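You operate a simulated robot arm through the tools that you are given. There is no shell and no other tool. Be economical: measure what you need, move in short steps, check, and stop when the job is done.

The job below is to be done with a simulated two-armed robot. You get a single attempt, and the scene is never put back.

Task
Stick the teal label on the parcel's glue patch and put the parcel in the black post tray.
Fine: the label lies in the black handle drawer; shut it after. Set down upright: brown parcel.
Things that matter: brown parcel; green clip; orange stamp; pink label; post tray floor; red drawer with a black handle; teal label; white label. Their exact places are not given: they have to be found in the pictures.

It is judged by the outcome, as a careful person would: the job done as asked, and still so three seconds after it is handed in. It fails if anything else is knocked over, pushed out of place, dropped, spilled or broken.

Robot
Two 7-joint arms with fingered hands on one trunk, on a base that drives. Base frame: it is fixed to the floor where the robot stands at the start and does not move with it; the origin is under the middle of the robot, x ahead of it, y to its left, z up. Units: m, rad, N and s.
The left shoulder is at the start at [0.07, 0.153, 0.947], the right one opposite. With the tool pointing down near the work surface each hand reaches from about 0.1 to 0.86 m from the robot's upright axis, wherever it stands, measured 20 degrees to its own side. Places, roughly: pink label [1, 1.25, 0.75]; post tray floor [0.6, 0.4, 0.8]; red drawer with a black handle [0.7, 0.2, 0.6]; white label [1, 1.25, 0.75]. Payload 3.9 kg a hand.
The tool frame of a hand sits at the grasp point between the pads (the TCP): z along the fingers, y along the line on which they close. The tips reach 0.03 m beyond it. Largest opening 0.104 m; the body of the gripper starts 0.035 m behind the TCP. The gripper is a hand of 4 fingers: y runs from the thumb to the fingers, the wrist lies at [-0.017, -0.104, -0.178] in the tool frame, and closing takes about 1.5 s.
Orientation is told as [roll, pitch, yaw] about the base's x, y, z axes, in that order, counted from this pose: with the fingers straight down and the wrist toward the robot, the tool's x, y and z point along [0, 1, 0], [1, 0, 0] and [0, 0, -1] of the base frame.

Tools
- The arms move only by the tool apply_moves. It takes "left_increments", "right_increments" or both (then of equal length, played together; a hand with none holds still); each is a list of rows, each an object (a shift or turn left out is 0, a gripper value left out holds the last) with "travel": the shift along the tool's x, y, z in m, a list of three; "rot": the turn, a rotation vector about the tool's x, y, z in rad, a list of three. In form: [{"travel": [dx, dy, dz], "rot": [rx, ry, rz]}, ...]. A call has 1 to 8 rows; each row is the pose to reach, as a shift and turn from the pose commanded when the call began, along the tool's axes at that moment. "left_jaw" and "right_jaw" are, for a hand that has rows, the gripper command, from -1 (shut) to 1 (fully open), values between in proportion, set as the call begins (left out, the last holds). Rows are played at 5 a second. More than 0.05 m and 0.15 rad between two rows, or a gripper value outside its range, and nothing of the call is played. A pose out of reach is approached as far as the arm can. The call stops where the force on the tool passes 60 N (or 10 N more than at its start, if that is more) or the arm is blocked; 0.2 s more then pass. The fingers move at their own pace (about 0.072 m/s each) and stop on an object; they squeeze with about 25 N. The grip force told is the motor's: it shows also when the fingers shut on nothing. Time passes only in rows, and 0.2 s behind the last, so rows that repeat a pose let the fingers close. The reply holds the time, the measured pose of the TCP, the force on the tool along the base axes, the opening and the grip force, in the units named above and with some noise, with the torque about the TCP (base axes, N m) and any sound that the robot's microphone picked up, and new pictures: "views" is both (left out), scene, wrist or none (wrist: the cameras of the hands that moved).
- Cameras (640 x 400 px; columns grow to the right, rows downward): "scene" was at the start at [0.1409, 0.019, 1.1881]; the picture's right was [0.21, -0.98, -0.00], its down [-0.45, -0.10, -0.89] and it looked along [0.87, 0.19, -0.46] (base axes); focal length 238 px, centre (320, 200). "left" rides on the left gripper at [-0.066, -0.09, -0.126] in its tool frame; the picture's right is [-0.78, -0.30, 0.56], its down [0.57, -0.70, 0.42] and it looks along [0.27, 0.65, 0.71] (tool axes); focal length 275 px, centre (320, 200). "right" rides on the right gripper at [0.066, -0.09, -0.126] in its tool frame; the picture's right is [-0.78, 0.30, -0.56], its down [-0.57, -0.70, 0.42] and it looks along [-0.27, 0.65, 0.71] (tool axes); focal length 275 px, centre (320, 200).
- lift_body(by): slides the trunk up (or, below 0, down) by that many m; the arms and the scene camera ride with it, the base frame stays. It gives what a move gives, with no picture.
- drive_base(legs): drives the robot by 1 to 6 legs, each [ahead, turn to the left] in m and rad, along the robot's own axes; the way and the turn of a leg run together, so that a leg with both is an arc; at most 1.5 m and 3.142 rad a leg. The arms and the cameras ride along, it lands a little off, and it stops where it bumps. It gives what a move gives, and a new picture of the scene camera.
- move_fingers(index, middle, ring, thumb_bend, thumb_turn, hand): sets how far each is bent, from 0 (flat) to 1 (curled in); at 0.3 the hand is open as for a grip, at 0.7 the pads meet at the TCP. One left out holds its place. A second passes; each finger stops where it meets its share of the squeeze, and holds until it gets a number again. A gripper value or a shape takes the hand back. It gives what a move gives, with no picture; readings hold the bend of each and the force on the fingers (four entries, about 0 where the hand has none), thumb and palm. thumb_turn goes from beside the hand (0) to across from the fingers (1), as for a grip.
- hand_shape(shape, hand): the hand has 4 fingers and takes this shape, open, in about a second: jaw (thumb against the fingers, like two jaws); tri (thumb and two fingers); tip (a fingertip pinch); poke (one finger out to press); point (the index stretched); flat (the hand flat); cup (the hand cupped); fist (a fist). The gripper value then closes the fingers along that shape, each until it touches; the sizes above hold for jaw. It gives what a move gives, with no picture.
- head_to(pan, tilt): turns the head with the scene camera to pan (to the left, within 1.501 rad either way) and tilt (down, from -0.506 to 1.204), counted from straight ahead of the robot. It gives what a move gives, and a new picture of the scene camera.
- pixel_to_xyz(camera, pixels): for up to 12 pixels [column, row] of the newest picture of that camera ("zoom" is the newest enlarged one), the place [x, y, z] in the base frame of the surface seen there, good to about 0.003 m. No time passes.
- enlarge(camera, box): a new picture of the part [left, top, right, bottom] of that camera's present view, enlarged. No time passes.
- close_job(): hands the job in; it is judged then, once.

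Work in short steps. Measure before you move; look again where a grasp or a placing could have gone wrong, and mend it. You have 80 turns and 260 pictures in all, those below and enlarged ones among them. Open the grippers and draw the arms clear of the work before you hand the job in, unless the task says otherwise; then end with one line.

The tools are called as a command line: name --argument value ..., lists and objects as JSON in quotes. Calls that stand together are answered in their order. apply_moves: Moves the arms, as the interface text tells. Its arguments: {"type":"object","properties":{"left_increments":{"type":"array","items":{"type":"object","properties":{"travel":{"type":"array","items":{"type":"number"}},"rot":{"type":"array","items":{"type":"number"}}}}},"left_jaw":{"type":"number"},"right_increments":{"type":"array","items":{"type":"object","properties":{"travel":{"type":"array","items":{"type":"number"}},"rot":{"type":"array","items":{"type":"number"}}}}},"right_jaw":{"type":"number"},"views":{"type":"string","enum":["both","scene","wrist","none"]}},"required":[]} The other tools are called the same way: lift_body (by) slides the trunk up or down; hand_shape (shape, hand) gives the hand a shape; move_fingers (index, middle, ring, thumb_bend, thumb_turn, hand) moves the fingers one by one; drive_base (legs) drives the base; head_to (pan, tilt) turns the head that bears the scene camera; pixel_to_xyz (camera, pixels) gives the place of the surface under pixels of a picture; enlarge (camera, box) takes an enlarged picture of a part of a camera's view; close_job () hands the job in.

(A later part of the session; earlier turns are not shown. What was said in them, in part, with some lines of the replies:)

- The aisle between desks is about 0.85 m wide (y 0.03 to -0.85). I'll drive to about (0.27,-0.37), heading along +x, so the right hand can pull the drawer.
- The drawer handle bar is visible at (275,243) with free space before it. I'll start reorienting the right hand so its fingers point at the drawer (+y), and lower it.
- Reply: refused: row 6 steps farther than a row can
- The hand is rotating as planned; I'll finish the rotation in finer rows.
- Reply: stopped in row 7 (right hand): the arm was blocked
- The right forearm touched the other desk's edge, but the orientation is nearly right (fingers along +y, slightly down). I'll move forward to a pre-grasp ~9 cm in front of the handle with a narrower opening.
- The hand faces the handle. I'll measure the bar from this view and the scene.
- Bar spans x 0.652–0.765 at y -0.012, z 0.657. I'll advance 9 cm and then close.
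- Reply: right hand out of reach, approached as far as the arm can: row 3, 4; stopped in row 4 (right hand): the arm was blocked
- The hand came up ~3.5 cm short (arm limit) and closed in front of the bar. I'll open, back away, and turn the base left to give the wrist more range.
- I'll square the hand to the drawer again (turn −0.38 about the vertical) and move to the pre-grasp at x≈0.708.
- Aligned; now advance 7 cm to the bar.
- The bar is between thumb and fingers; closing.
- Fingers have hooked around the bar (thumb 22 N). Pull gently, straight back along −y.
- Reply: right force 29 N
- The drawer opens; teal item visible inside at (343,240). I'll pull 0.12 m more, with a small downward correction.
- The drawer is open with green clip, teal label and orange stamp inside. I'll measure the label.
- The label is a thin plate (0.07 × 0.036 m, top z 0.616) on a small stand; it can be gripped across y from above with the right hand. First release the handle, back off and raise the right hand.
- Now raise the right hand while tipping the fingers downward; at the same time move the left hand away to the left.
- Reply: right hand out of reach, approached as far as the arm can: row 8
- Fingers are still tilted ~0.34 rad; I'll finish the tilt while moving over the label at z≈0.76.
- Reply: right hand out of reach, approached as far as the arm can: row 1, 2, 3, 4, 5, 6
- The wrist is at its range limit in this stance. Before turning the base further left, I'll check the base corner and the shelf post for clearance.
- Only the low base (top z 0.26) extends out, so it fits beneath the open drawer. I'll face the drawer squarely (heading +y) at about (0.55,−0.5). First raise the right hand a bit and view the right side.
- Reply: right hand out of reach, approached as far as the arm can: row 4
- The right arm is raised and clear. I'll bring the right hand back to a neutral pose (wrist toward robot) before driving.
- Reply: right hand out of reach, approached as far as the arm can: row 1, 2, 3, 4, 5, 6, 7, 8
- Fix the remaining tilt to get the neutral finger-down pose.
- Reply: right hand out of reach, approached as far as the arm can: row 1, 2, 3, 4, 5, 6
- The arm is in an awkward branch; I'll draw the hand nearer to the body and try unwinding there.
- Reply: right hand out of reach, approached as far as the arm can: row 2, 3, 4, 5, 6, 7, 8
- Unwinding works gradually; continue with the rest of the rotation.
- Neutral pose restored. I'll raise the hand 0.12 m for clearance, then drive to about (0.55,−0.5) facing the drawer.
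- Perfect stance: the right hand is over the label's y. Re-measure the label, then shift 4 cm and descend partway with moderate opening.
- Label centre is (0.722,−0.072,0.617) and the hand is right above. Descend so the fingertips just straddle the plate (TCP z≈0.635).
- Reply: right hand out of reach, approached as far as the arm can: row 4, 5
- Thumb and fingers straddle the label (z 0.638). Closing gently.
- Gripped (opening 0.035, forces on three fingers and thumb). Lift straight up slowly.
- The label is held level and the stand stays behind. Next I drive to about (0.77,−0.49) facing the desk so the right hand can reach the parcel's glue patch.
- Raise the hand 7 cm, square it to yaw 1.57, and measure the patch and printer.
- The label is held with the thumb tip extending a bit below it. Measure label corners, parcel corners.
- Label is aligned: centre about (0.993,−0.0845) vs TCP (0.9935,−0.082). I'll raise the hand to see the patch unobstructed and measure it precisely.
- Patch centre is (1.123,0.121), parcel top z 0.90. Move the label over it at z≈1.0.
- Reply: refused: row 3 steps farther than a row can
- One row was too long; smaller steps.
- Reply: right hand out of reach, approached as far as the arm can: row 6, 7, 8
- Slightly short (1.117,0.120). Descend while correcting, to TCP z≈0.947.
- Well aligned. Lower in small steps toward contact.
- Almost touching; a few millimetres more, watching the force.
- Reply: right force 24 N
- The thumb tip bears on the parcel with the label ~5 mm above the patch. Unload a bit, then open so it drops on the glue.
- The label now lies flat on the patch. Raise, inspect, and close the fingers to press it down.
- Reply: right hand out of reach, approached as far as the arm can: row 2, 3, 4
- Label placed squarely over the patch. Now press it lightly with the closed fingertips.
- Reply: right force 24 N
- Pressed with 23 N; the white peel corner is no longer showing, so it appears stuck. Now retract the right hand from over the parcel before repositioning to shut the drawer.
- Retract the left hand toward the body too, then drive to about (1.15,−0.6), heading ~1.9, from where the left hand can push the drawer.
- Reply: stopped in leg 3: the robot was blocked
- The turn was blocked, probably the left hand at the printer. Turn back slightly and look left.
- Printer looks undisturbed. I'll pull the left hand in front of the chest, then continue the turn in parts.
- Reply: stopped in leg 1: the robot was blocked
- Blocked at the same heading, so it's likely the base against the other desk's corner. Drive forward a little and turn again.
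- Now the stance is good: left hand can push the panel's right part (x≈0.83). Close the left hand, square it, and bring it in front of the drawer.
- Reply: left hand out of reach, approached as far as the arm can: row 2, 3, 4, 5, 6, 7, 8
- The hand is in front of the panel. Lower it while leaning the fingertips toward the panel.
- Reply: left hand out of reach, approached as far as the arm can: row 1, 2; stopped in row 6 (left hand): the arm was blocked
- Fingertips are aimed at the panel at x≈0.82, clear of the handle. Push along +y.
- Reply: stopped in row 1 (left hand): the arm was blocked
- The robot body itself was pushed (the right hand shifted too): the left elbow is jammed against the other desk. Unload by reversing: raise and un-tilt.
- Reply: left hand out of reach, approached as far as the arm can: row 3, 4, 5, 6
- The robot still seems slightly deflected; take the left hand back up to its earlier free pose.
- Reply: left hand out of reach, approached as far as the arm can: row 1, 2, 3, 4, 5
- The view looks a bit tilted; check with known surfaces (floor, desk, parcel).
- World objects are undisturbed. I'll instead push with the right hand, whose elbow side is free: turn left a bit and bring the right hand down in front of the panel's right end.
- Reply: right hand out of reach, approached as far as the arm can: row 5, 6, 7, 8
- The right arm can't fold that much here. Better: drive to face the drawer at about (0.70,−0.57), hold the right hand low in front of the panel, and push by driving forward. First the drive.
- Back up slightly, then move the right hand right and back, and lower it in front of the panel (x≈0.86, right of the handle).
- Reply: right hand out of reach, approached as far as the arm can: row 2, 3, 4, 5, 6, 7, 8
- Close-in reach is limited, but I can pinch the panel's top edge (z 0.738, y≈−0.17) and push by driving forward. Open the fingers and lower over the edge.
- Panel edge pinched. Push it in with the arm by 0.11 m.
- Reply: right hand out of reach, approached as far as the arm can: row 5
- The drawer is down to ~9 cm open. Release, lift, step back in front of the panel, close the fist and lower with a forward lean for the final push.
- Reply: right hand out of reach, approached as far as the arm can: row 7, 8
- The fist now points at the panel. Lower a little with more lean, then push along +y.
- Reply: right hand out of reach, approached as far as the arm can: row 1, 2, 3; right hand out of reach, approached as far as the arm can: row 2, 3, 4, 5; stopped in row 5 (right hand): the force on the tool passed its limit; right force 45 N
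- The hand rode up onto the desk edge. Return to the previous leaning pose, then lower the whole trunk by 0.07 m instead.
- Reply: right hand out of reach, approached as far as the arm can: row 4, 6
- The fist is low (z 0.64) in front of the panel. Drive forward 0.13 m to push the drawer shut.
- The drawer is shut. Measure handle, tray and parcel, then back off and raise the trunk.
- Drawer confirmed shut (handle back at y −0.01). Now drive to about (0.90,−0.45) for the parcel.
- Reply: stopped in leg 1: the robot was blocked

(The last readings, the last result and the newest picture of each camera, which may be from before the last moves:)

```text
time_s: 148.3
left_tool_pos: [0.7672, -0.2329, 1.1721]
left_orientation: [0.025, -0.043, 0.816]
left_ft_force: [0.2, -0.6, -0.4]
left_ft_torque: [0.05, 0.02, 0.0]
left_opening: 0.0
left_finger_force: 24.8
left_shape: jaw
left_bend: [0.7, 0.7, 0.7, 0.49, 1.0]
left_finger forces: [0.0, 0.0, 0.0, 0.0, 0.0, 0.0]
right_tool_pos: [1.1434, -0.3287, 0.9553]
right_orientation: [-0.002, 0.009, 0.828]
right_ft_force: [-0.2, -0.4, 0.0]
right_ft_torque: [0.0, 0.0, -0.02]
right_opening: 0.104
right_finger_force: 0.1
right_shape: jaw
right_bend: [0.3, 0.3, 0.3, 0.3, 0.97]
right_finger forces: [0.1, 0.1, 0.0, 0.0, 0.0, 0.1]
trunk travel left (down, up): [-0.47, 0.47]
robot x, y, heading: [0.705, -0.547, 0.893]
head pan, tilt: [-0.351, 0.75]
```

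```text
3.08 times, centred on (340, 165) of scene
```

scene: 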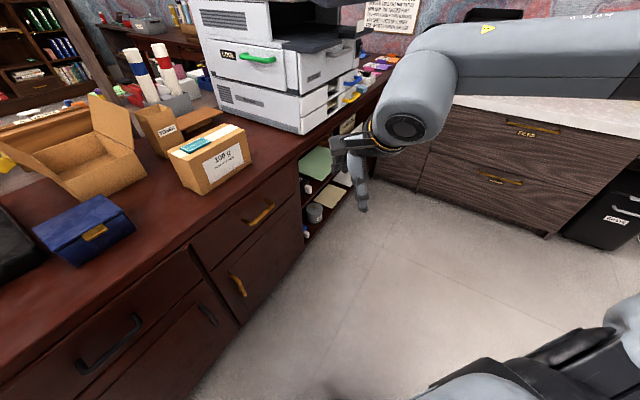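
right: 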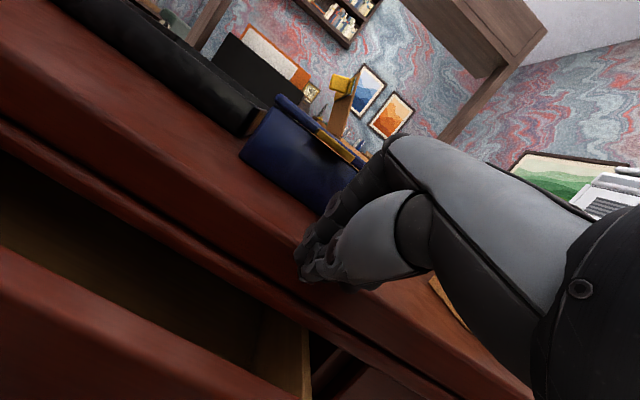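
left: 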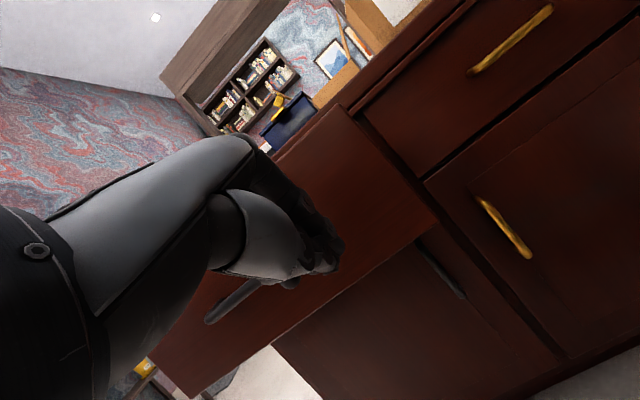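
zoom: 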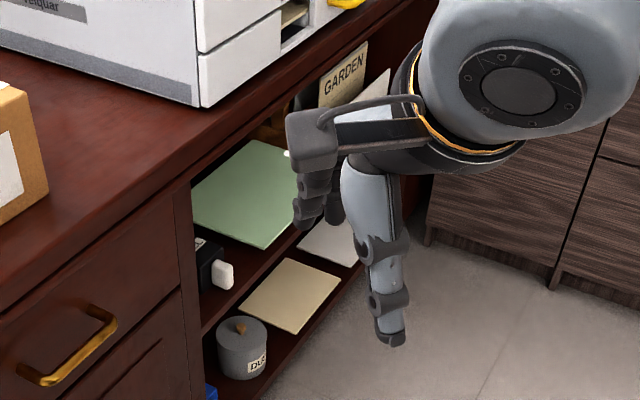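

The base touched the other desk while turning close to it. Move forward first, then route to (0.90,−0.45).

drive_base --legs '[[0.12, 0], [0, -0.89], [0.12, 0], [0, 1.57]]'

head_to --pan -0.4 --tilt 0.7

enlarge --camera "scene" --box '[200, 100, 420, 240]'

```text
time_s: 156.5
left_tool_pos: [0.7524, -0.1677, 1.1728]
left_orientation: [0.024, -0.044, 1.5]
left_ft_force: [-0.5, -0.2, 0.1]
left_ft_torque: [0.0, 0.02, -0.01]
left_opening: 0.0
left_finger_force: 24.9
left_shape: jaw
left_bend: [0.7, 0.7, 0.7, 0.49, 1.0]
left_finger forces: [0.0, 0.0, 0.0, 0.1, 0.0, 0.0]
right_tool_pos: [1.1041, -0.0039, 0.954]
right_orientation: [0.002, 0.01, 1.51]
right_ft_force: [-0.1, -0.5, -0.3]
right_ft_torque: [0.01, -0.02, 0.01]
right_opening: 0.1041
right_finger_force: 0.0
right_shape: jaw
right_bend: [0.3, 0.3, 0.3, 0.3, 0.97]
right_finger forces: [0.0, 0.0, 0.0, 0.1, 0.0, 0.1]
trunk travel left (down, up): [-0.47, 0.47]
robot x, y, heading: [0.9004, -0.4507, 1.574]
head pan, tilt: [-0.351, 0.75]
```

scene: 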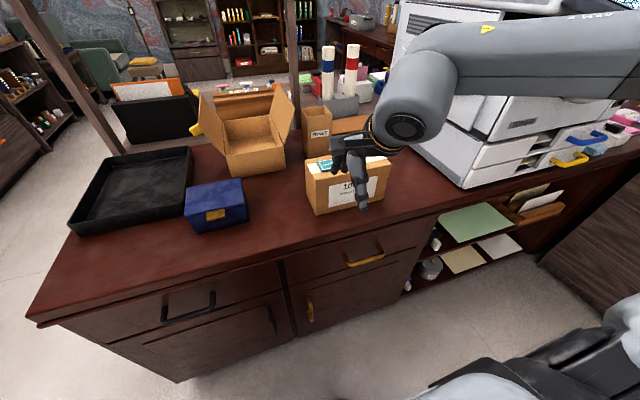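

```text
time_s: 157.2
left_tool_pos: [0.7539, -0.1667, 1.1727]
left_orientation: [0.025, -0.044, 1.5]
left_ft_force: [0.2, -0.1, 0.5]
left_ft_torque: [-0.01, 0.0, 0.01]
left_opening: 0.0001
left_finger_force: 25.5
left_shape: jaw
left_bend: [0.7, 0.7, 0.7, 0.49, 1.0]
left_finger forces: [0.0, 0.1, 0.0, 0.0, 0.1, 0.0]
right_tool_pos: [1.1049, -0.0046, 0.9531]
right_orientation: [0.0, 0.01, 1.508]
right_ft_force: [0.1, -0.1, 0.2]
right_ft_torque: [0.04, -0.03, -0.05]
right_opening: 0.104
right_finger_force: 0.1
right_shape: jaw
right_bend: [0.3, 0.3, 0.3, 0.3, 0.97]
right_finger forces: [0.0, 0.1, 0.1, 0.1, 0.1, 0.0]
trunk travel left (down, up): [-0.47, 0.47]
robot x, y, heading: [0.8966, -0.4542, 1.576]
head pan, tilt: [-0.4, 0.7]
```

scene: 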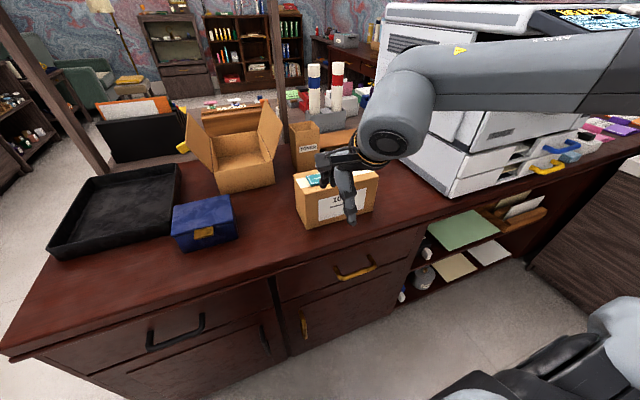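

```text
2.86 times, centred on (310, 170) of scene
```

zoom: 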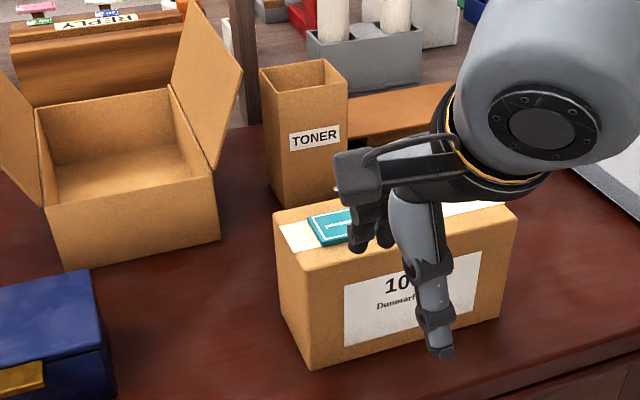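

Parcel is within reach. Raise, centre the open hand over the parcel (1.16,0.121), squared.

apply_moves --right_increments '[{"travel": [0, 0, -0.04], "rot": [0, 0, -0.03]}, {"travel": [0, 0, -0.07], "rot": [0, 0, -0.063]}, {"travel": [-0.012, 0.035, -0.07], "rot": [0, 0, -0.063]}, {"travel": [-0.024, 0.07, -0.07], "rot": [0, 0, -0.063]}, {"travel": [-0.036, 0.1, -0.07], "rot": [0, 0, -0.063]}, {"travel": [-0.047, 0.129, -0.07], "rot": [0, 0, -0.063]}, {"travel": [-0.047, 0.129, -0.05], "rot": [0, 0, -0.063]}]' --right_jaw 1 --views "both"

pixel_to_xyz --camera "scene" --pixels '[[300, 185], [310, 220], [374, 205], [376, 178], [335, 205], [312, 180]]'

enlarge --camera "scene" --box '[260, 110, 420, 240]'

```text
time_s: 158.8
left_tool_pos: [0.7539, -0.1674, 1.1732]
left_orientation: [0.027, -0.044, 1.497]
left_ft_force: [0.4, -0.2, -0.1]
left_ft_torque: [-0.03, 0.03, 0.01]
left_opening: 0.0
left_finger_force: 24.7
left_shape: jaw
left_bend: [0.7, 0.7, 0.7, 0.49, 1.0]
left_finger forces: [0.1, 0.0, 0.0, 0.0, 0.0, 0.0]
right_tool_pos: [1.1609, 0.121, 1.006]
right_orientation: [0.0, 0.006, 1.573]
right_ft_force: [-0.9, -1.0, 0.4]
right_ft_torque: [0.02, 0.02, 0.02]
right_opening: 0.1041
right_finger_force: 0.1
right_shape: jaw
right_bend: [0.3, 0.3, 0.3, 0.3, 0.97]
right_finger forces: [0.0, 0.0, 0.0, 0.1, 0.0, 0.0]
trunk travel left (down, up): [-0.47, 0.47]
robot x, y, heading: [0.9019, -0.4528, 1.572]
head pan, tilt: [-0.4, 0.7]
```

scene: 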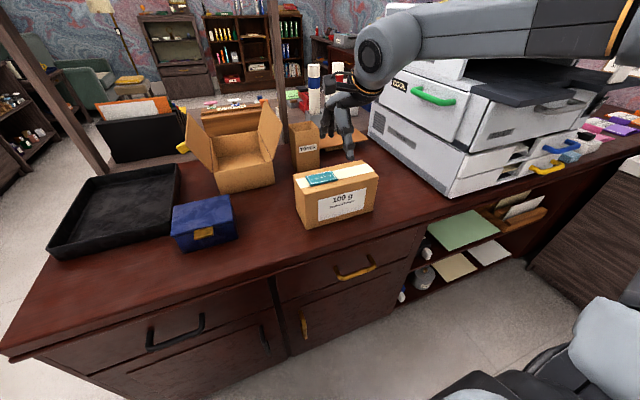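
right: 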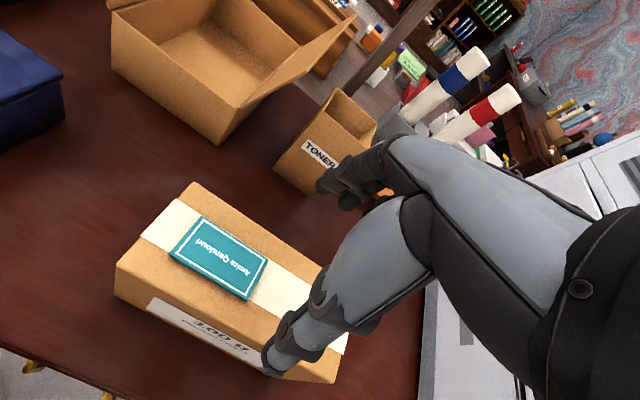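

```text
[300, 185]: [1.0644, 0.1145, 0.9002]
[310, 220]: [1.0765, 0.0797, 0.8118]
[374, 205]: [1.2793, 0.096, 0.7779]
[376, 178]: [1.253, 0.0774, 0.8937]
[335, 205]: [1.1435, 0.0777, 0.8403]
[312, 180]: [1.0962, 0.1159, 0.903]
```

```text
3.08 times, centred on (340, 175) of scene
```

zoom: 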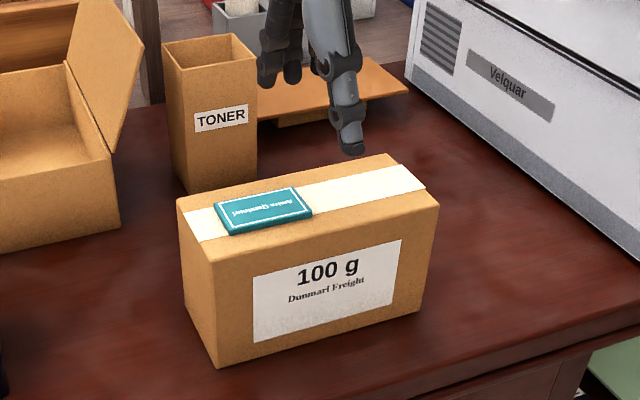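

Aligned: parcel y 0.078–0.163, hand centred at 0.121. Descend 0.12 m and close.

apply_moves --right_increments '[{"travel": [0, 0, 0.035]}, {"travel": [0, 0, 0.065]}, {"travel": [0, 0, 0.09]}, {"travel": [0, 0, 0.11]}, {"travel": [0, 0, 0.12]}, {"travel": [0, 0, 0.12]}]' --views "none"

apply_moves --right_increments '[{}, {}, {}, {}, {}, {}]' --right_jaw -1 --views "both"

```text
time_s: 160.2
left_tool_pos: [0.7526, -0.1698, 1.1737]
left_orientation: [0.024, -0.043, 1.5]
left_ft_force: [0.3, 0.1, 0.2]
left_ft_torque: [-0.03, -0.01, -0.01]
left_opening: 0.0
left_finger_force: 25.2
left_shape: jaw
left_bend: [0.7, 0.7, 0.7, 0.49, 1.0]
left_finger forces: [0.0, 0.0, 0.1, 0.0, 0.0, 0.0]
right_tool_pos: [1.1566, 0.1193, 0.8881]
right_orientation: [0.002, 0.0, 1.576]
right_ft_force: [1.7, 6.3, 24.7]
right_ft_torque: [0.68, 0.28, -0.17]
right_opening: 0.1041
right_finger_force: 0.1
right_shape: jaw
right_bend: [0.24, 0.3, 0.3, 0.28, 0.97]
right_finger forces: [18.4, 0.0, 0.0, 0.0, 4.3, 0.0]
trunk travel left (down, up): [-0.47, 0.47]
robot x, y, heading: [0.8979, -0.4542, 1.576]
head pan, tilt: [-0.4, 0.7]
```

```text
time_s: 161.6
left_tool_pos: [0.7513, -0.1701, 1.1732]
left_orientation: [0.024, -0.045, 1.5]
left_ft_force: [-0.5, -0.1, 0.1]
left_ft_torque: [0.03, 0.0, -0.01]
left_opening: 0.0001
left_finger_force: 24.8
left_shape: jaw
left_bend: [0.7, 0.7, 0.7, 0.49, 1.0]
left_finger forces: [0.0, 0.1, 0.0, 0.0, 0.0, 0.1]
right_tool_pos: [1.1567, 0.1199, 0.8871]
right_orientation: [0.001, 0.001, 1.573]
right_ft_force: [-1.2, 7.8, 26.1]
right_ft_torque: [0.78, 0.1, -0.1]
right_opening: 0.0828
right_finger_force: 25.1
right_shape: jaw
right_bend: [0.22, 0.32, 0.3, 0.46, 0.97]
right_finger forces: [38.2, 12.2, 3.5, 0.0, 44.4, 0.1]
trunk travel left (down, up): [-0.47, 0.47]
robot x, y, heading: [0.9008, -0.4514, 1.573]
head pan, tilt: [-0.4, 0.7]
```

scene: 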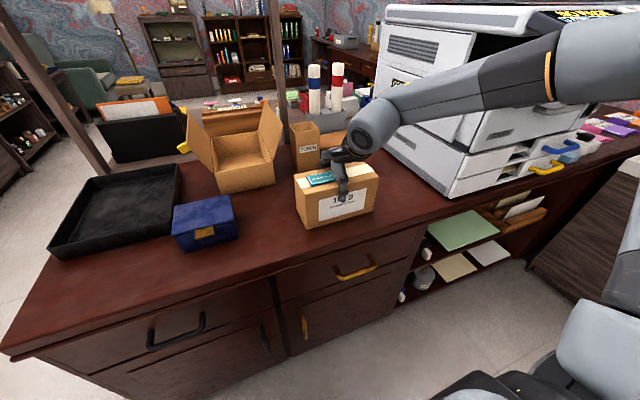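
right: 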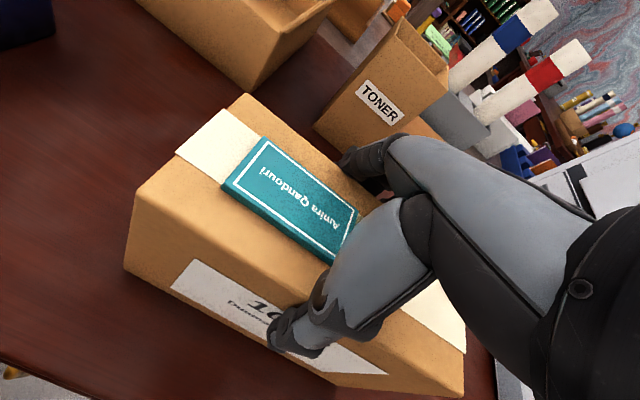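

Parcel gripped firmly (opening 0.083). Lift with the trunk, back off slightly from the printer, and lift higher.

lift_body --by 0.06

drive_base --legs '[[-0.05, 0]]'

lift_body --by 0.2

head_to --pan -0.2 --tilt 0.8

```text
time_s: 162.6
left_tool_pos: [0.753, -0.1667, 1.2336]
left_orientation: [0.027, -0.042, 1.501]
left_ft_force: [1.0, 0.5, -0.8]
left_ft_torque: [-0.01, 0.0, 0.0]
left_opening: 0.0
left_finger_force: 25.5
left_shape: jaw
left_bend: [0.7, 0.7, 0.7, 0.49, 1.0]
left_finger forces: [0.0, 0.0, 0.0, 0.0, 0.0, 0.0]
right_tool_pos: [1.1588, 0.119, 0.9414]
right_orientation: [0.0, 0.011, 1.573]
right_ft_force: [-0.2, -0.1, -4.2]
right_ft_torque: [-0.03, -0.01, 0.01]
right_opening: 0.0826
right_finger_force: 24.8
right_shape: jaw
right_bend: [0.23, 0.33, 0.31, 0.46, 0.98]
right_finger forces: [31.6, 10.8, 2.9, 0.1, 46.1, 0.0]
trunk travel left (down, up): [-0.53, 0.41]
robot x, y, heading: [0.8997, -0.455, 1.58]
head pan, tilt: [-0.4, 0.7]
```

```text
time_s: 163.5
left_tool_pos: [0.7543, -0.2147, 1.233]
left_orientation: [0.027, -0.039, 1.5]
left_ft_force: [0.6, 0.3, -0.1]
left_ft_torque: [0.0, -0.02, -0.01]
left_opening: 0.0001
left_finger_force: 25.1
left_shape: jaw
left_bend: [0.7, 0.7, 0.7, 0.49, 1.0]
left_finger forces: [0.1, 0.1, 0.1, 0.0, 0.0, 0.0]
right_tool_pos: [1.1584, 0.0721, 0.943]
right_orientation: [0.0, 0.009, 1.573]
right_ft_force: [-0.1, 0.0, -4.3]
right_ft_torque: [-0.01, 0.05, 0.03]
right_opening: 0.0823
right_finger_force: 24.7
right_shape: jaw
right_bend: [0.23, 0.33, 0.31, 0.46, 0.98]
right_finger forces: [31.5, 10.8, 2.9, 0.0, 45.9, 0.0]
trunk travel left (down, up): [-0.53, 0.41]
robot x, y, heading: [0.8986, -0.5012, 1.578]
head pan, tilt: [-0.4, 0.7]
```

scene: 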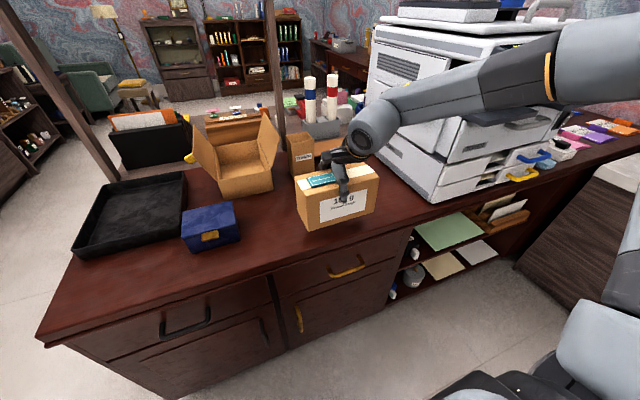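

```text
time_s: 165.6
left_tool_pos: [0.754, -0.215, 1.4322]
left_orientation: [0.024, -0.043, 1.499]
left_ft_force: [-0.6, -0.4, 0.0]
left_ft_torque: [0.04, 0.0, -0.02]
left_opening: 0.0004
left_finger_force: 25.1
left_shape: jaw
left_bend: [0.7, 0.7, 0.7, 0.49, 1.0]
left_finger forces: [0.1, 0.0, 0.1, 0.0, 0.0, 0.0]
right_tool_pos: [1.159, 0.0719, 1.1429]
right_orientation: [-0.001, 0.009, 1.571]
right_ft_force: [-1.1, 0.6, -3.6]
right_ft_torque: [-0.01, 0.01, 0.02]
right_opening: 0.0826
right_finger_force: 24.8
right_shape: jaw
right_bend: [0.23, 0.33, 0.31, 0.46, 0.98]
right_finger forces: [31.4, 10.8, 2.9, 0.0, 45.8, 0.1]
trunk travel left (down, up): [-0.73, 0.21]
robot x, y, heading: [0.8992, -0.4993, 1.581]
head pan, tilt: [-0.4, 0.7]
```

```text
time_s: 166.4
left_tool_pos: [0.7544, -0.2147, 1.4318]
left_orientation: [0.026, -0.041, 1.5]
left_ft_force: [-0.9, 0.8, -0.6]
left_ft_torque: [-0.01, 0.03, 0.0]
left_opening: 0.0003
left_finger_force: 25.2
left_shape: jaw
left_bend: [0.7, 0.7, 0.7, 0.49, 1.0]
left_finger forces: [0.0, 0.0, 0.0, 0.1, 0.0, 0.0]
right_tool_pos: [1.1593, 0.0722, 1.1443]
right_orientation: [0.0, 0.01, 1.57]
right_ft_force: [-0.2, -0.3, -4.3]
right_ft_torque: [0.0, 0.06, 0.02]
right_opening: 0.0824
right_finger_force: 25.4
right_shape: jaw
right_bend: [0.23, 0.33, 0.31, 0.46, 0.98]
right_finger forces: [31.4, 10.9, 2.9, 0.1, 45.9, 0.0]
trunk travel left (down, up): [-0.73, 0.21]
robot x, y, heading: [0.8966, -0.4983, 1.572]
head pan, tilt: [-0.201, 0.799]
```

scene: 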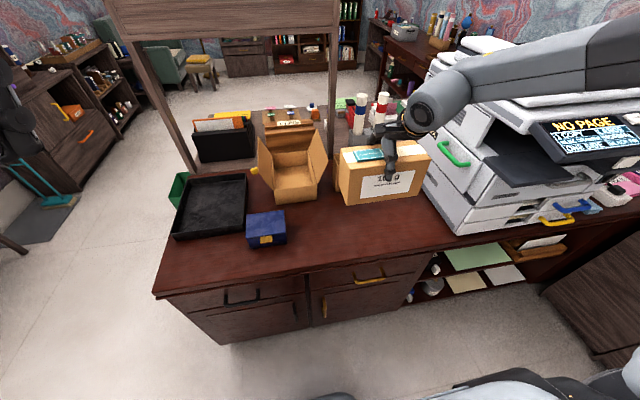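

Parcel is held high and level. Turn left 0.8 rad and drive forward 0.25 m to bring it toward the tray.

drive_base --legs '[[0, 0.8], [0.25, 0]]'

head_to --pan -0.45 --tilt 0.85

pixel_to_xyz --camera "scene" --pixels '[[320, 200], [300, 200], [340, 200]]'

```text
time_s: 170.3
left_tool_pos: [0.4141, -0.2482, 1.4331]
left_orientation: [0.026, -0.044, 2.319]
left_ft_force: [0.0, -0.4, -0.1]
left_ft_torque: [0.02, 0.03, 0.03]
left_opening: 0.0002
left_finger_force: 25.2
left_shape: jaw
left_bend: [0.7, 0.7, 0.7, 0.49, 1.0]
left_finger forces: [0.1, 0.0, 0.0, 0.0, 0.0, 0.1]
right_tool_pos: [0.4813, 0.2448, 1.145]
right_orientation: [-0.001, 0.007, 2.39]
right_ft_force: [0.0, 0.5, -4.3]
right_ft_torque: [-0.02, 0.04, 0.0]
right_opening: 0.0824
right_finger_force: 25.2
right_shape: jaw
right_bend: [0.23, 0.33, 0.31, 0.46, 0.98]
right_finger forces: [30.8, 10.6, 2.9, 0.0, 45.1, 0.0]
trunk travel left (down, up): [-0.73, 0.21]
robot x, y, heading: [0.7216, -0.3334, 2.393]
head pan, tilt: [-0.201, 0.799]
```

scene: 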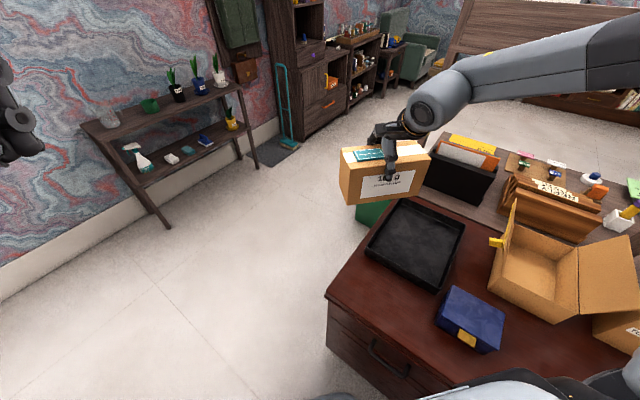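

```text
time_s: 171.1
left_tool_pos: [0.4128, -0.2459, 1.4322]
left_orientation: [0.023, -0.042, 2.317]
left_ft_force: [-0.5, 0.5, -0.4]
left_ft_torque: [-0.01, -0.01, 0.01]
left_opening: 0.0003
left_finger_force: 24.9
left_shape: jaw
left_bend: [0.7, 0.7, 0.7, 0.49, 1.0]
left_finger forces: [0.1, 0.0, 0.1, 0.0, 0.1, 0.1]
right_tool_pos: [0.4796, 0.245, 1.1428]
right_orientation: [-0.001, 0.011, 2.391]
right_ft_force: [-1.5, -0.2, -4.6]
right_ft_torque: [-0.03, 0.0, 0.02]
right_opening: 0.0822
right_finger_force: 25.2
right_shape: jaw
right_bend: [0.23, 0.33, 0.31, 0.46, 0.98]
right_finger forces: [30.9, 10.6, 2.9, 0.1, 45.0, 0.1]
trunk travel left (down, up): [-0.73, 0.21]
robot x, y, heading: [0.7199, -0.3345, 2.394]
head pan, tilt: [-0.45, 0.85]
```

scene: 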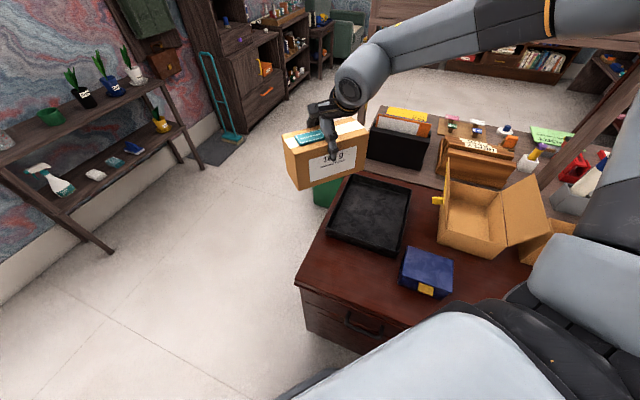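

```text
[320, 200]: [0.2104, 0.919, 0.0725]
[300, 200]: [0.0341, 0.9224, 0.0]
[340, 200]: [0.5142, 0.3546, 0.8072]
```

Move the parcel over the tray centre (0.628,0.347) and rotate a bit so its long side runs along the tray.

apply_moves --right_increments '[{"travel": [-0.03, -0.0065, 0], "rot": [0, 0, -0.06]}, {"travel": [-0.06, -0.013, 0], "rot": [0, 0, -0.12]}, {"travel": [-0.09, -0.02, 0], "rot": [0, 0, -0.18]}, {"travel": [-0.12, -0.026, 0], "rot": [0, 0, -0.24]}, {"travel": [-0.15, -0.033, 0], "rot": [0, 0, -0.3]}, {"travel": [-0.176, -0.0385, 0], "rot": [0, 0, -0.36]}, {"travel": [-0.176, -0.0385, 0], "rot": [0, 0, -0.36]}]' --views "both"

pixel_to_xyz --camera "scene" --pixels '[[330, 238], [400, 253], [410, 185], [356, 176], [338, 232], [398, 245], [404, 188], [358, 182], [370, 212]]'

```text
time_s: 172.7
left_tool_pos: [0.4124, -0.2473, 1.432]
left_orientation: [0.025, -0.042, 2.32]
left_ft_force: [-0.5, -0.1, -0.7]
left_ft_torque: [0.05, -0.03, -0.02]
left_opening: 0.0
left_finger_force: 24.9
left_shape: jaw
left_bend: [0.7, 0.7, 0.7, 0.49, 1.0]
left_finger forces: [0.0, 0.0, 0.0, 0.0, 0.0, 0.0]
right_tool_pos: [0.5589, 0.2289, 1.119]
right_orientation: [-0.035, 0.003, 2.677]
right_ft_force: [0.6, -0.1, -4.5]
right_ft_torque: [0.02, 0.0, -0.01]
right_opening: 0.0825
right_finger_force: 24.8
right_shape: jaw
right_bend: [0.23, 0.33, 0.31, 0.46, 0.98]
right_finger forces: [30.6, 10.6, 3.0, 0.0, 44.9, 0.0]
right hand out of reach, approached as far as the arm can: row 3, 4, 5, 6, 7
trunk travel left (down, up): [-0.73, 0.21]
robot x, y, heading: [0.7266, -0.335, 2.392]
head pan, tilt: [-0.45, 0.85]
```

scene: 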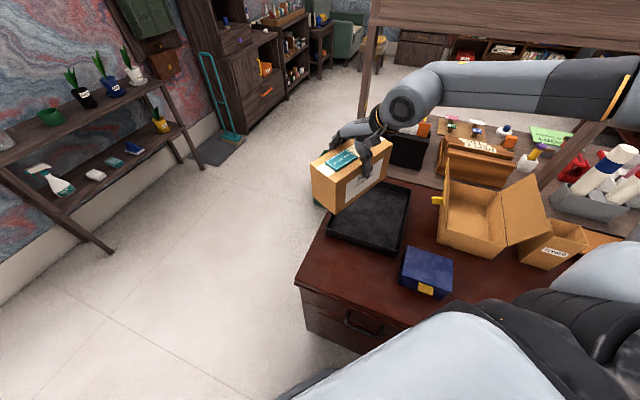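
right: 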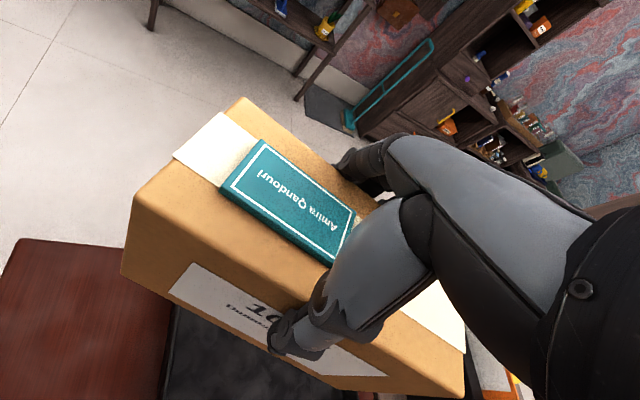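

```text
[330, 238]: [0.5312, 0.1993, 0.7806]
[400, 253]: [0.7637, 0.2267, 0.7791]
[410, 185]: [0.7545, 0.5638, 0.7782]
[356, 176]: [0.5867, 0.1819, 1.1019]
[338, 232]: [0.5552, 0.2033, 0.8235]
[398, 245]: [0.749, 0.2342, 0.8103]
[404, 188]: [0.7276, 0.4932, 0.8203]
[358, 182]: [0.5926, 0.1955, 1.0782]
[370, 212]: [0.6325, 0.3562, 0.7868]
```

The arm's reach is limited this way; use the base instead: turn −0.24 and advance 0.113 m, then lower the arm a bit while rotating the parcel further.

drive_base --legs '[[0, -0.24], [0.113, 0]]'

apply_moves --right_increments '[{"travel": [0, 0, 0.03]}, {"travel": [0, 0, 0.06], "rot": [0, 0, -0.05]}, {"travel": [0, 0, 0.09], "rot": [0, 0, -0.1]}, {"travel": [0, 0, 0.1], "rot": [0, 0, -0.16]}, {"travel": [0, 0, 0.1], "rot": [0, 0, -0.22]}, {"travel": [0, 0, 0.1], "rot": [0, 0, -0.22]}]' --views "both"

enlarge --camera "scene" --box '[260, 100, 460, 280]'

```text
time_s: 174.6
left_tool_pos: [0.4056, -0.1113, 1.4333]
left_orientation: [0.026, -0.037, 2.052]
left_ft_force: [0.3, 0.5, -0.3]
left_ft_torque: [-0.03, -0.03, 0.02]
left_opening: 0.0
left_finger_force: 25.5
left_shape: jaw
left_bend: [0.7, 0.7, 0.7, 0.49, 1.0]
left_finger forces: [0.1, 0.1, 0.0, 0.0, 0.0, 0.0]
right_tool_pos: [0.6711, 0.3084, 1.1164]
right_orientation: [-0.032, 0.006, 2.411]
right_ft_force: [-0.5, 0.2, -4.5]
right_ft_torque: [-0.04, 0.01, -0.02]
right_opening: 0.0823
right_finger_force: 24.9
right_shape: jaw
right_bend: [0.23, 0.33, 0.31, 0.46, 0.98]
right_finger forces: [30.6, 10.8, 3.2, 0.0, 44.9, 0.0]
trunk travel left (down, up): [-0.73, 0.21]
robot x, y, heading: [0.6774, -0.2835, 2.129]
head pan, tilt: [-0.45, 0.85]
stopped in leg 2: the robot was blocked; the commanded pose is now the measured one
```

scene: 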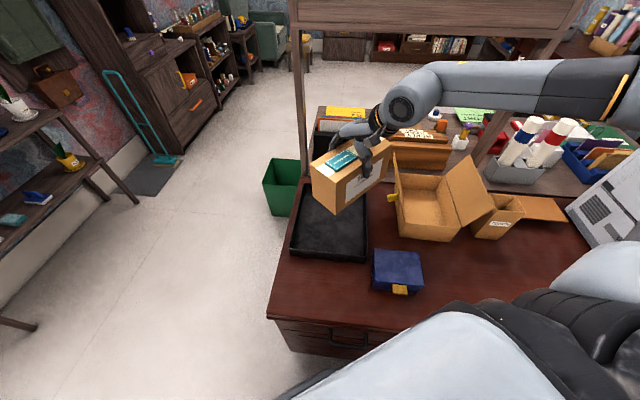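

```text
time_s: 176.0
left_tool_pos: [0.4057, -0.1151, 1.4333]
left_orientation: [0.025, -0.04, 2.054]
left_ft_force: [0.6, -0.5, -0.5]
left_ft_torque: [-0.01, -0.02, -0.02]
left_opening: 0.0
left_finger_force: 25.0
left_shape: jaw
left_bend: [0.7, 0.7, 0.7, 0.49, 1.0]
left_finger forces: [0.1, 0.0, 0.0, 0.0, 0.0, 0.1]
right_tool_pos: [0.6449, 0.2604, 1.0045]
right_orientation: [-0.057, 0.004, 2.608]
right_ft_force: [-0.7, 0.1, -3.5]
right_ft_torque: [-0.04, 0.01, 0.02]
right_opening: 0.0821
right_finger_force: 25.4
right_shape: jaw
right_bend: [0.23, 0.33, 0.31, 0.46, 0.98]
right_finger forces: [30.1, 10.5, 3.0, 0.1, 44.2, 0.1]
right hand out of reach, approached as far as the arm can: row 2, 3, 4, 5, 6
trunk travel left (down, up): [-0.73, 0.21]
robot x, y, heading: [0.6788, -0.282, 2.125]
head pan, tilt: [-0.45, 0.85]
```

scene: 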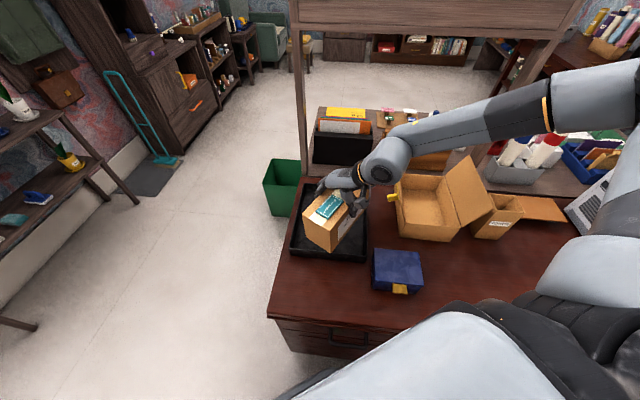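
right: 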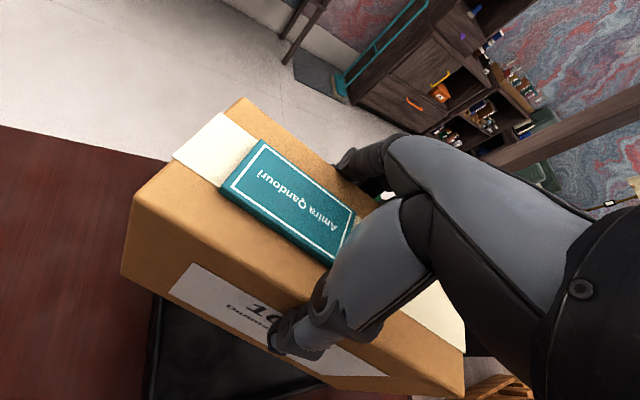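

```text
2.22 times, centred on (360, 190) of scene
```

zoom: 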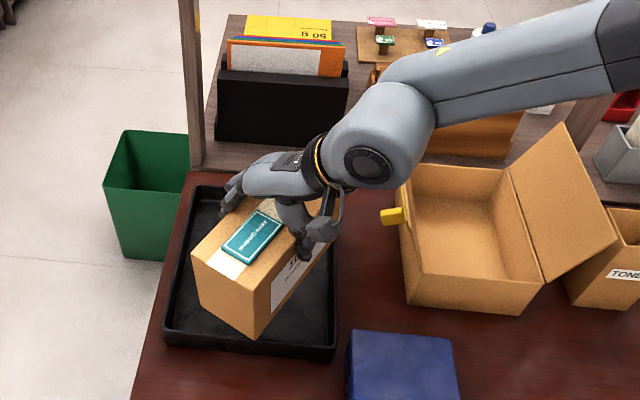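

The parcel needs ~8 cm more in +y. Extend the arm with slightly less yaw.

apply_moves --right_increments '[{"travel": [-0.012, 0.009, 0.0], "rot": [-0.01, -0.02, 0.06]}, {"travel": [-0.024, 0.018, 0.0], "rot": [-0.02, -0.04, 0.1]}, {"travel": [-0.036, 0.028, 0.0], "rot": [-0.029, -0.049, 0.12]}, {"travel": [-0.048, 0.038, 0.0], "rot": [-0.029, -0.049, 0.12]}, {"travel": [-0.06, 0.048, 0.0], "rot": [-0.029, -0.049, 0.12]}, {"travel": [-0.068, 0.055, 0.0], "rot": [-0.029, -0.049, 0.12]}, {"travel": [-0.068, 0.055, 0.0], "rot": [-0.029, -0.049, 0.12]}]' --views "scene"

lift_body --by -0.05

enlarge --camera "scene" --box '[260, 130, 420, 280]'

```text
time_s: 177.6
left_tool_pos: [0.4072, -0.1158, 1.4329]
left_orientation: [0.025, -0.042, 2.054]
left_ft_force: [-0.4, 0.3, -0.3]
left_ft_torque: [0.0, -0.01, 0.01]
left_opening: 0.0
left_finger_force: 25.0
left_shape: jaw
left_bend: [0.7, 0.7, 0.7, 0.49, 1.0]
left_finger forces: [0.1, 0.1, 0.1, 0.1, 0.0, 0.0]
right_tool_pos: [0.6262, 0.3271, 1.0052]
right_orientation: [-0.089, -0.03, 2.503]
right_ft_force: [0.4, -0.9, -3.6]
right_ft_torque: [-0.05, 0.08, 0.0]
right_opening: 0.0824
right_finger_force: 25.0
right_shape: jaw
right_bend: [0.23, 0.33, 0.31, 0.46, 0.98]
right_finger forces: [30.1, 10.4, 3.0, 0.0, 44.3, 0.0]
right hand out of reach, approached as far as the arm can: row 5, 6, 7
trunk travel left (down, up): [-0.73, 0.21]
robot x, y, heading: [0.6811, -0.2827, 2.127]
head pan, tilt: [-0.45, 0.85]
```

scene: 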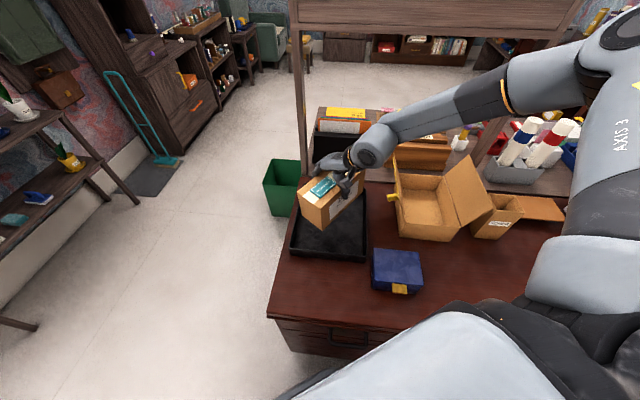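

```text
time_s: 178.6
left_tool_pos: [0.4051, -0.1172, 1.3818]
left_orientation: [0.026, -0.042, 2.055]
left_ft_force: [0.5, -0.8, -0.2]
left_ft_torque: [0.0, -0.01, 0.0]
left_opening: 0.0003
left_finger_force: 25.0
left_shape: jaw
left_bend: [0.7, 0.7, 0.7, 0.49, 1.0]
left_finger forces: [0.0, 0.1, 0.0, 0.0, 0.0, 0.1]
right_tool_pos: [0.6276, 0.327, 0.955]
right_orientation: [-0.089, -0.031, 2.504]
right_ft_force: [0.1, -0.6, -4.0]
right_ft_torque: [-0.04, 0.02, 0.0]
right_opening: 0.0821
right_finger_force: 24.8
right_shape: jaw
right_bend: [0.23, 0.33, 0.31, 0.46, 0.98]
right_finger forces: [30.2, 10.4, 3.0, 0.0, 44.1, 0.1]
trunk travel left (down, up): [-0.68, 0.26]
robot x, y, heading: [0.6753, -0.2826, 2.128]
head pan, tilt: [-0.45, 0.85]
```

```text
2.67 times, centred on (340, 205) of scene
5 turns are left
```

zoom: 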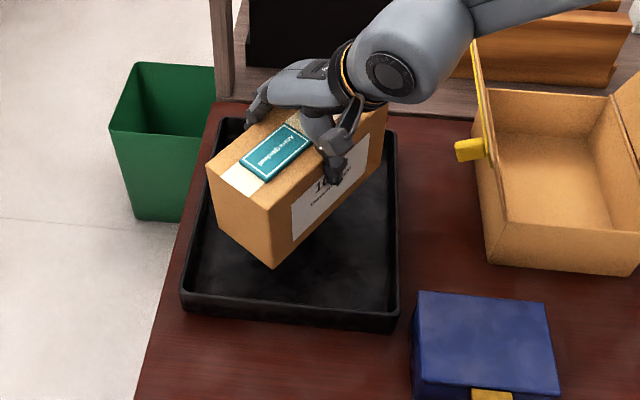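

The parcel's footprint (x 0.533–0.722, y 0.222–0.432) is inside the tray. Lower the trunk 5 cm to set it on the floor, then open.

lift_body --by -0.05

apply_moves --right_increments '[{}, {}, {}, {}]' --right_jaw 1 --views "both"

enlarge --camera "scene" --box '[260, 130, 420, 280]'

```text
time_s: 179.5
left_tool_pos: [0.4071, -0.1161, 1.332]
left_orientation: [0.023, -0.041, 2.055]
left_ft_force: [-0.2, 0.5, -0.5]
left_ft_torque: [0.01, 0.0, 0.0]
left_opening: 0.0004
left_finger_force: 25.0
left_shape: jaw
left_bend: [0.7, 0.7, 0.7, 0.49, 1.0]
left_finger forces: [0.0, 0.0, 0.1, 0.0, 0.0, 0.0]
right_tool_pos: [0.627, 0.3282, 0.9052]
right_orientation: [-0.089, -0.03, 2.505]
right_ft_force: [0.5, -0.2, -2.2]
right_ft_torque: [-0.06, 0.07, -0.07]
right_opening: 0.0824
right_finger_force: 25.2
right_shape: jaw
right_bend: [0.23, 0.33, 0.31, 0.46, 0.98]
right_finger forces: [30.4, 10.6, 3.1, 0.0, 44.6, 0.0]
trunk travel left (down, up): [-0.63, 0.31]
robot x, y, heading: [0.6783, -0.283, 2.127]
head pan, tilt: [-0.45, 0.85]
```

```text
time_s: 180.5
left_tool_pos: [0.4064, -0.1171, 1.3322]
left_orientation: [0.025, -0.042, 2.053]
left_ft_force: [0.2, -0.1, -0.4]
left_ft_torque: [-0.05, -0.02, 0.01]
left_opening: 0.0
left_finger_force: 24.8
left_shape: jaw
left_bend: [0.7, 0.7, 0.7, 0.49, 1.0]
left_finger forces: [0.0, 0.0, 0.0, 0.0, 0.0, 0.0]
right_tool_pos: [0.6257, 0.3282, 0.9053]
right_orientation: [-0.088, -0.029, 2.505]
right_ft_force: [1.2, -1.0, -1.2]
right_ft_torque: [0.03, 0.0, -0.03]
right_opening: 0.1037
right_finger_force: 0.2
right_shape: jaw
right_bend: [0.28, 0.3, 0.3, 0.27, 0.97]
right_finger forces: [3.1, 0.0, 0.0, 0.0, 3.8, 0.1]
trunk travel left (down, up): [-0.63, 0.31]
robot x, y, heading: [0.6782, -0.2845, 2.129]
head pan, tilt: [-0.45, 0.85]
```

scene: 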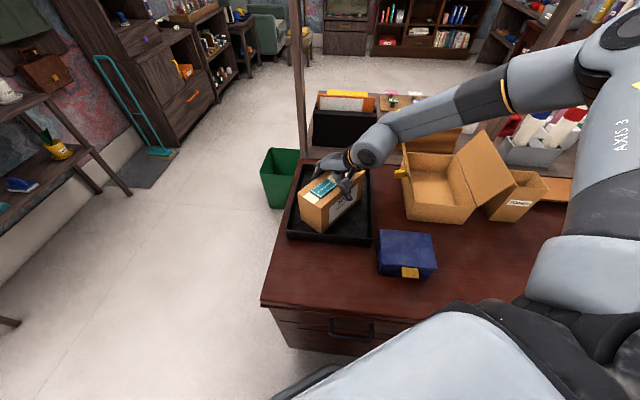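
right: 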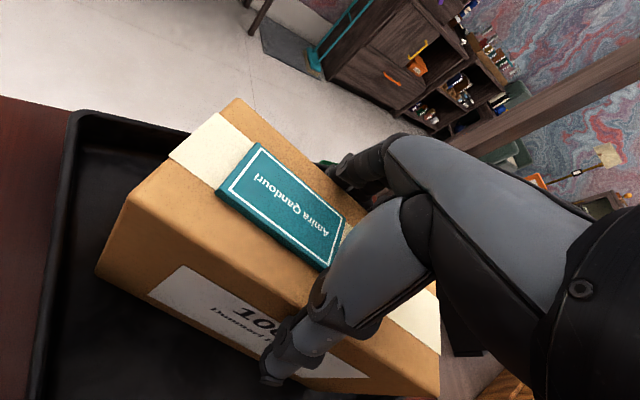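

```text
2.67 times, centred on (340, 205) of scene
4 turns are left
```

zoom: 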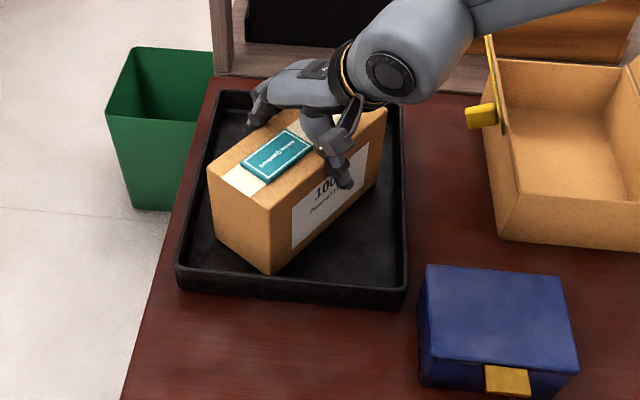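

Parcel stands on the tray floor, fingers only lightly touching. Spread the fingers fully flat, then raise the trunk straight up.

move_fingers --hand "right" --index 0.05 --middle 0.05 --ring 0.05 --thumb_bend 0.05

lift_body --by 0.2

apply_moves --left_increments '[{}, {}, {}, {}]' --left_jaw 1 --views "scene"

enlarge --camera "scene" --box '[260, 130, 420, 300]'

```text
time_s: 181.5
left_tool_pos: [0.4053, -0.1171, 1.3326]
left_orientation: [0.024, -0.042, 2.054]
left_ft_force: [0.2, -0.7, 0.5]
left_ft_torque: [-0.01, 0.01, 0.04]
left_opening: 0.0
left_finger_force: 25.4
left_shape: jaw
left_bend: [0.7, 0.7, 0.7, 0.49, 1.0]
left_finger forces: [0.0, 0.1, 0.0, 0.0, 0.0, 0.0]
right_tool_pos: [0.6261, 0.3266, 0.9057]
right_orientation: [-0.089, -0.029, 2.506]
right_ft_force: [-0.4, 0.2, -0.2]
right_ft_torque: [-0.01, -0.01, 0.01]
right_opening: 0.1529
right_finger_force: 0.0
right_shape: fingers
right_bend: [0.05, 0.05, 0.05, 0.05, 0.97]
right_finger forces: [0.0, 0.1, 0.0, 0.1, 0.0, 0.1]
trunk travel left (down, up): [-0.63, 0.31]
robot x, y, heading: [0.6781, -0.2834, 2.128]
head pan, tilt: [-0.45, 0.85]
```

```text
time_s: 183.6
left_tool_pos: [0.4058, -0.1181, 1.5327]
left_orientation: [0.024, -0.042, 2.056]
left_ft_force: [0.1, -0.4, -0.2]
left_ft_torque: [0.0, 0.0, 0.02]
left_opening: 0.0
left_finger_force: 25.3
left_shape: jaw
left_bend: [0.7, 0.7, 0.7, 0.49, 1.0]
left_finger forces: [0.0, 0.1, 0.0, 0.1, 0.0, 0.0]
right_tool_pos: [0.6257, 0.3273, 1.1049]
right_orientation: [-0.09, -0.03, 2.506]
right_ft_force: [-0.6, 0.1, 0.0]
right_ft_torque: [-0.04, -0.02, -0.02]
right_opening: 0.1526
right_finger_force: 0.1
right_shape: fingers
right_bend: [0.05, 0.05, 0.05, 0.05, 0.97]
right_finger forces: [0.1, 0.0, 0.1, 0.1, 0.1, 0.0]
trunk travel left (down, up): [-0.83, 0.11]
robot x, y, heading: [0.6794, -0.287, 2.131]
head pan, tilt: [-0.45, 0.85]
```

```text
time_s: 184.6
left_tool_pos: [0.406, -0.1169, 1.5321]
left_orientation: [0.024, -0.043, 2.055]
left_ft_force: [-0.4, -0.3, 0.4]
left_ft_torque: [0.0, 0.01, -0.01]
left_opening: 0.1037
left_finger_force: 0.1
left_shape: jaw
left_bend: [0.3, 0.3, 0.3, 0.3, 0.97]
left_finger forces: [0.1, 0.0, 0.1, 0.1, 0.1, 0.0]
right_tool_pos: [0.6268, 0.3268, 1.1056]
right_orientation: [-0.089, -0.028, 2.505]
right_ft_force: [0.0, -0.3, -0.2]
right_ft_torque: [-0.03, 0.03, 0.0]
right_opening: 0.1526
right_finger_force: 0.2
right_shape: fingers
right_bend: [0.05, 0.05, 0.05, 0.05, 0.97]
right_finger forces: [0.0, 0.0, 0.0, 0.0, 0.0, 0.0]
trunk travel left (down, up): [-0.83, 0.11]
robot x, y, heading: [0.6793, -0.283, 2.125]
head pan, tilt: [-0.45, 0.85]
```

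scene: 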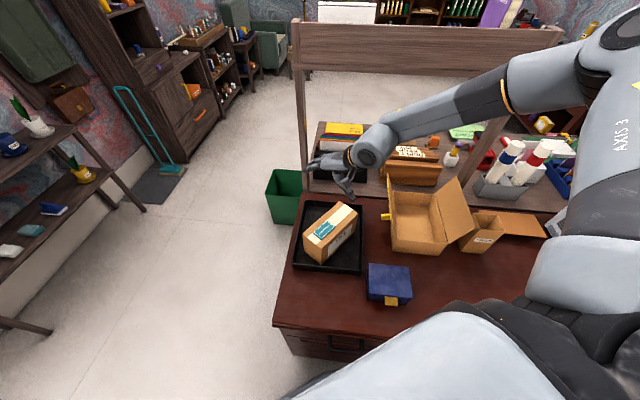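

```text
2.35 times, centred on (340, 215) of scene
3 turns are left
```

zoom: 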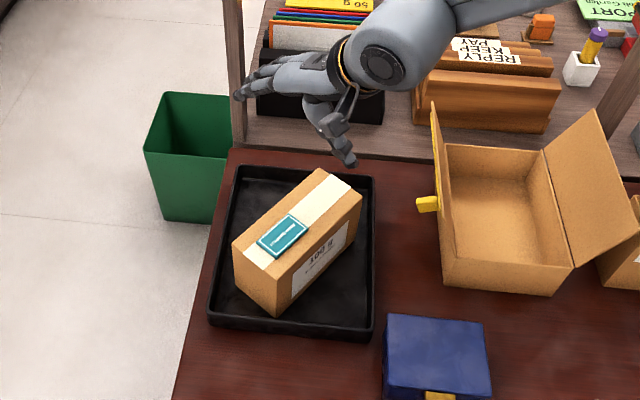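

The parcel stands upright in the tray with the label stuck. Back the robot off 0.1 m so the arms are clear.

drive_base --legs '[[-0.1, 0]]'

enlarge --camera "scene" --box '[240, 130, 440, 370]'

```text
time_s: 185.8
left_tool_pos: [0.4541, -0.1949, 1.5314]
left_orientation: [0.026, -0.036, 2.053]
left_ft_force: [-0.3, 1.9, -0.9]
left_ft_torque: [-0.02, -0.03, -0.01]
left_opening: 0.1038
left_finger_force: 0.2
left_shape: jaw
left_bend: [0.3, 0.3, 0.3, 0.3, 0.97]
left_finger forces: [0.1, 0.0, 0.1, 0.0, 0.1, 0.0]
right_tool_pos: [0.6763, 0.2464, 1.1025]
right_orientation: [-0.088, -0.027, 2.505]
right_ft_force: [0.8, 0.5, 0.0]
right_ft_torque: [-0.02, -0.01, -0.01]
right_opening: 0.1525
right_finger_force: 0.0
right_shape: fingers
right_bend: [0.05, 0.05, 0.05, 0.05, 0.97]
right_finger forces: [0.1, 0.1, 0.0, 0.0, 0.0, 0.0]
trunk travel left (down, up): [-0.83, 0.11]
robot x, y, heading: [0.7279, -0.3676, 2.127]
head pan, tilt: [-0.45, 0.85]
```

scene: 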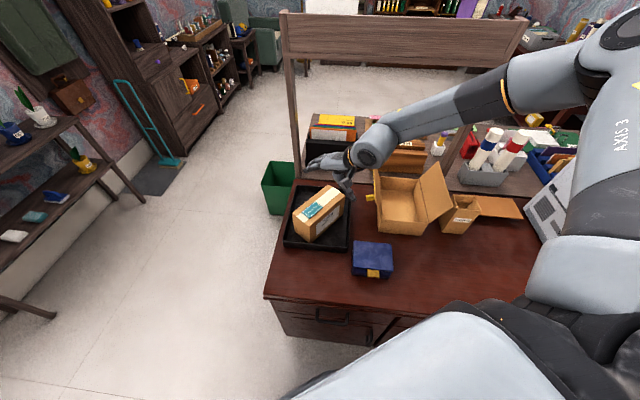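

```text
1.67 times, centred on (340, 250) of scene
2 turns are left
```

zoom: 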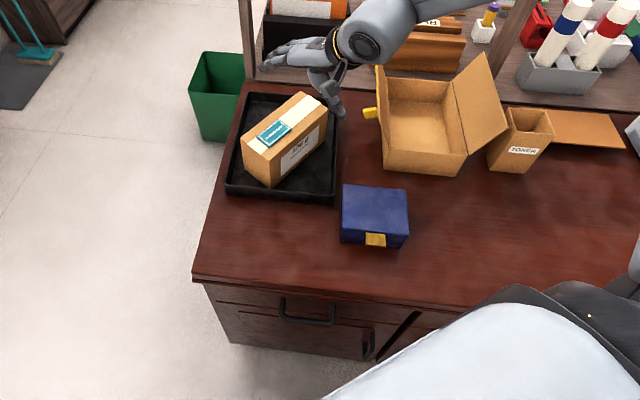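

The parcel is upright in the tray with the label on, the drawer is shut, and both hands are open and clear of the work. Handing in.

close_job

```text
The job is handed in.
```

The teal label is stuck over the glue patch, the parcel stands upright in the black post tray, and the black-handle drawer is shut again. The other objects looked undisturbed in the pictures, though the robot bumped the other desk several times and the base met the cabinet once.
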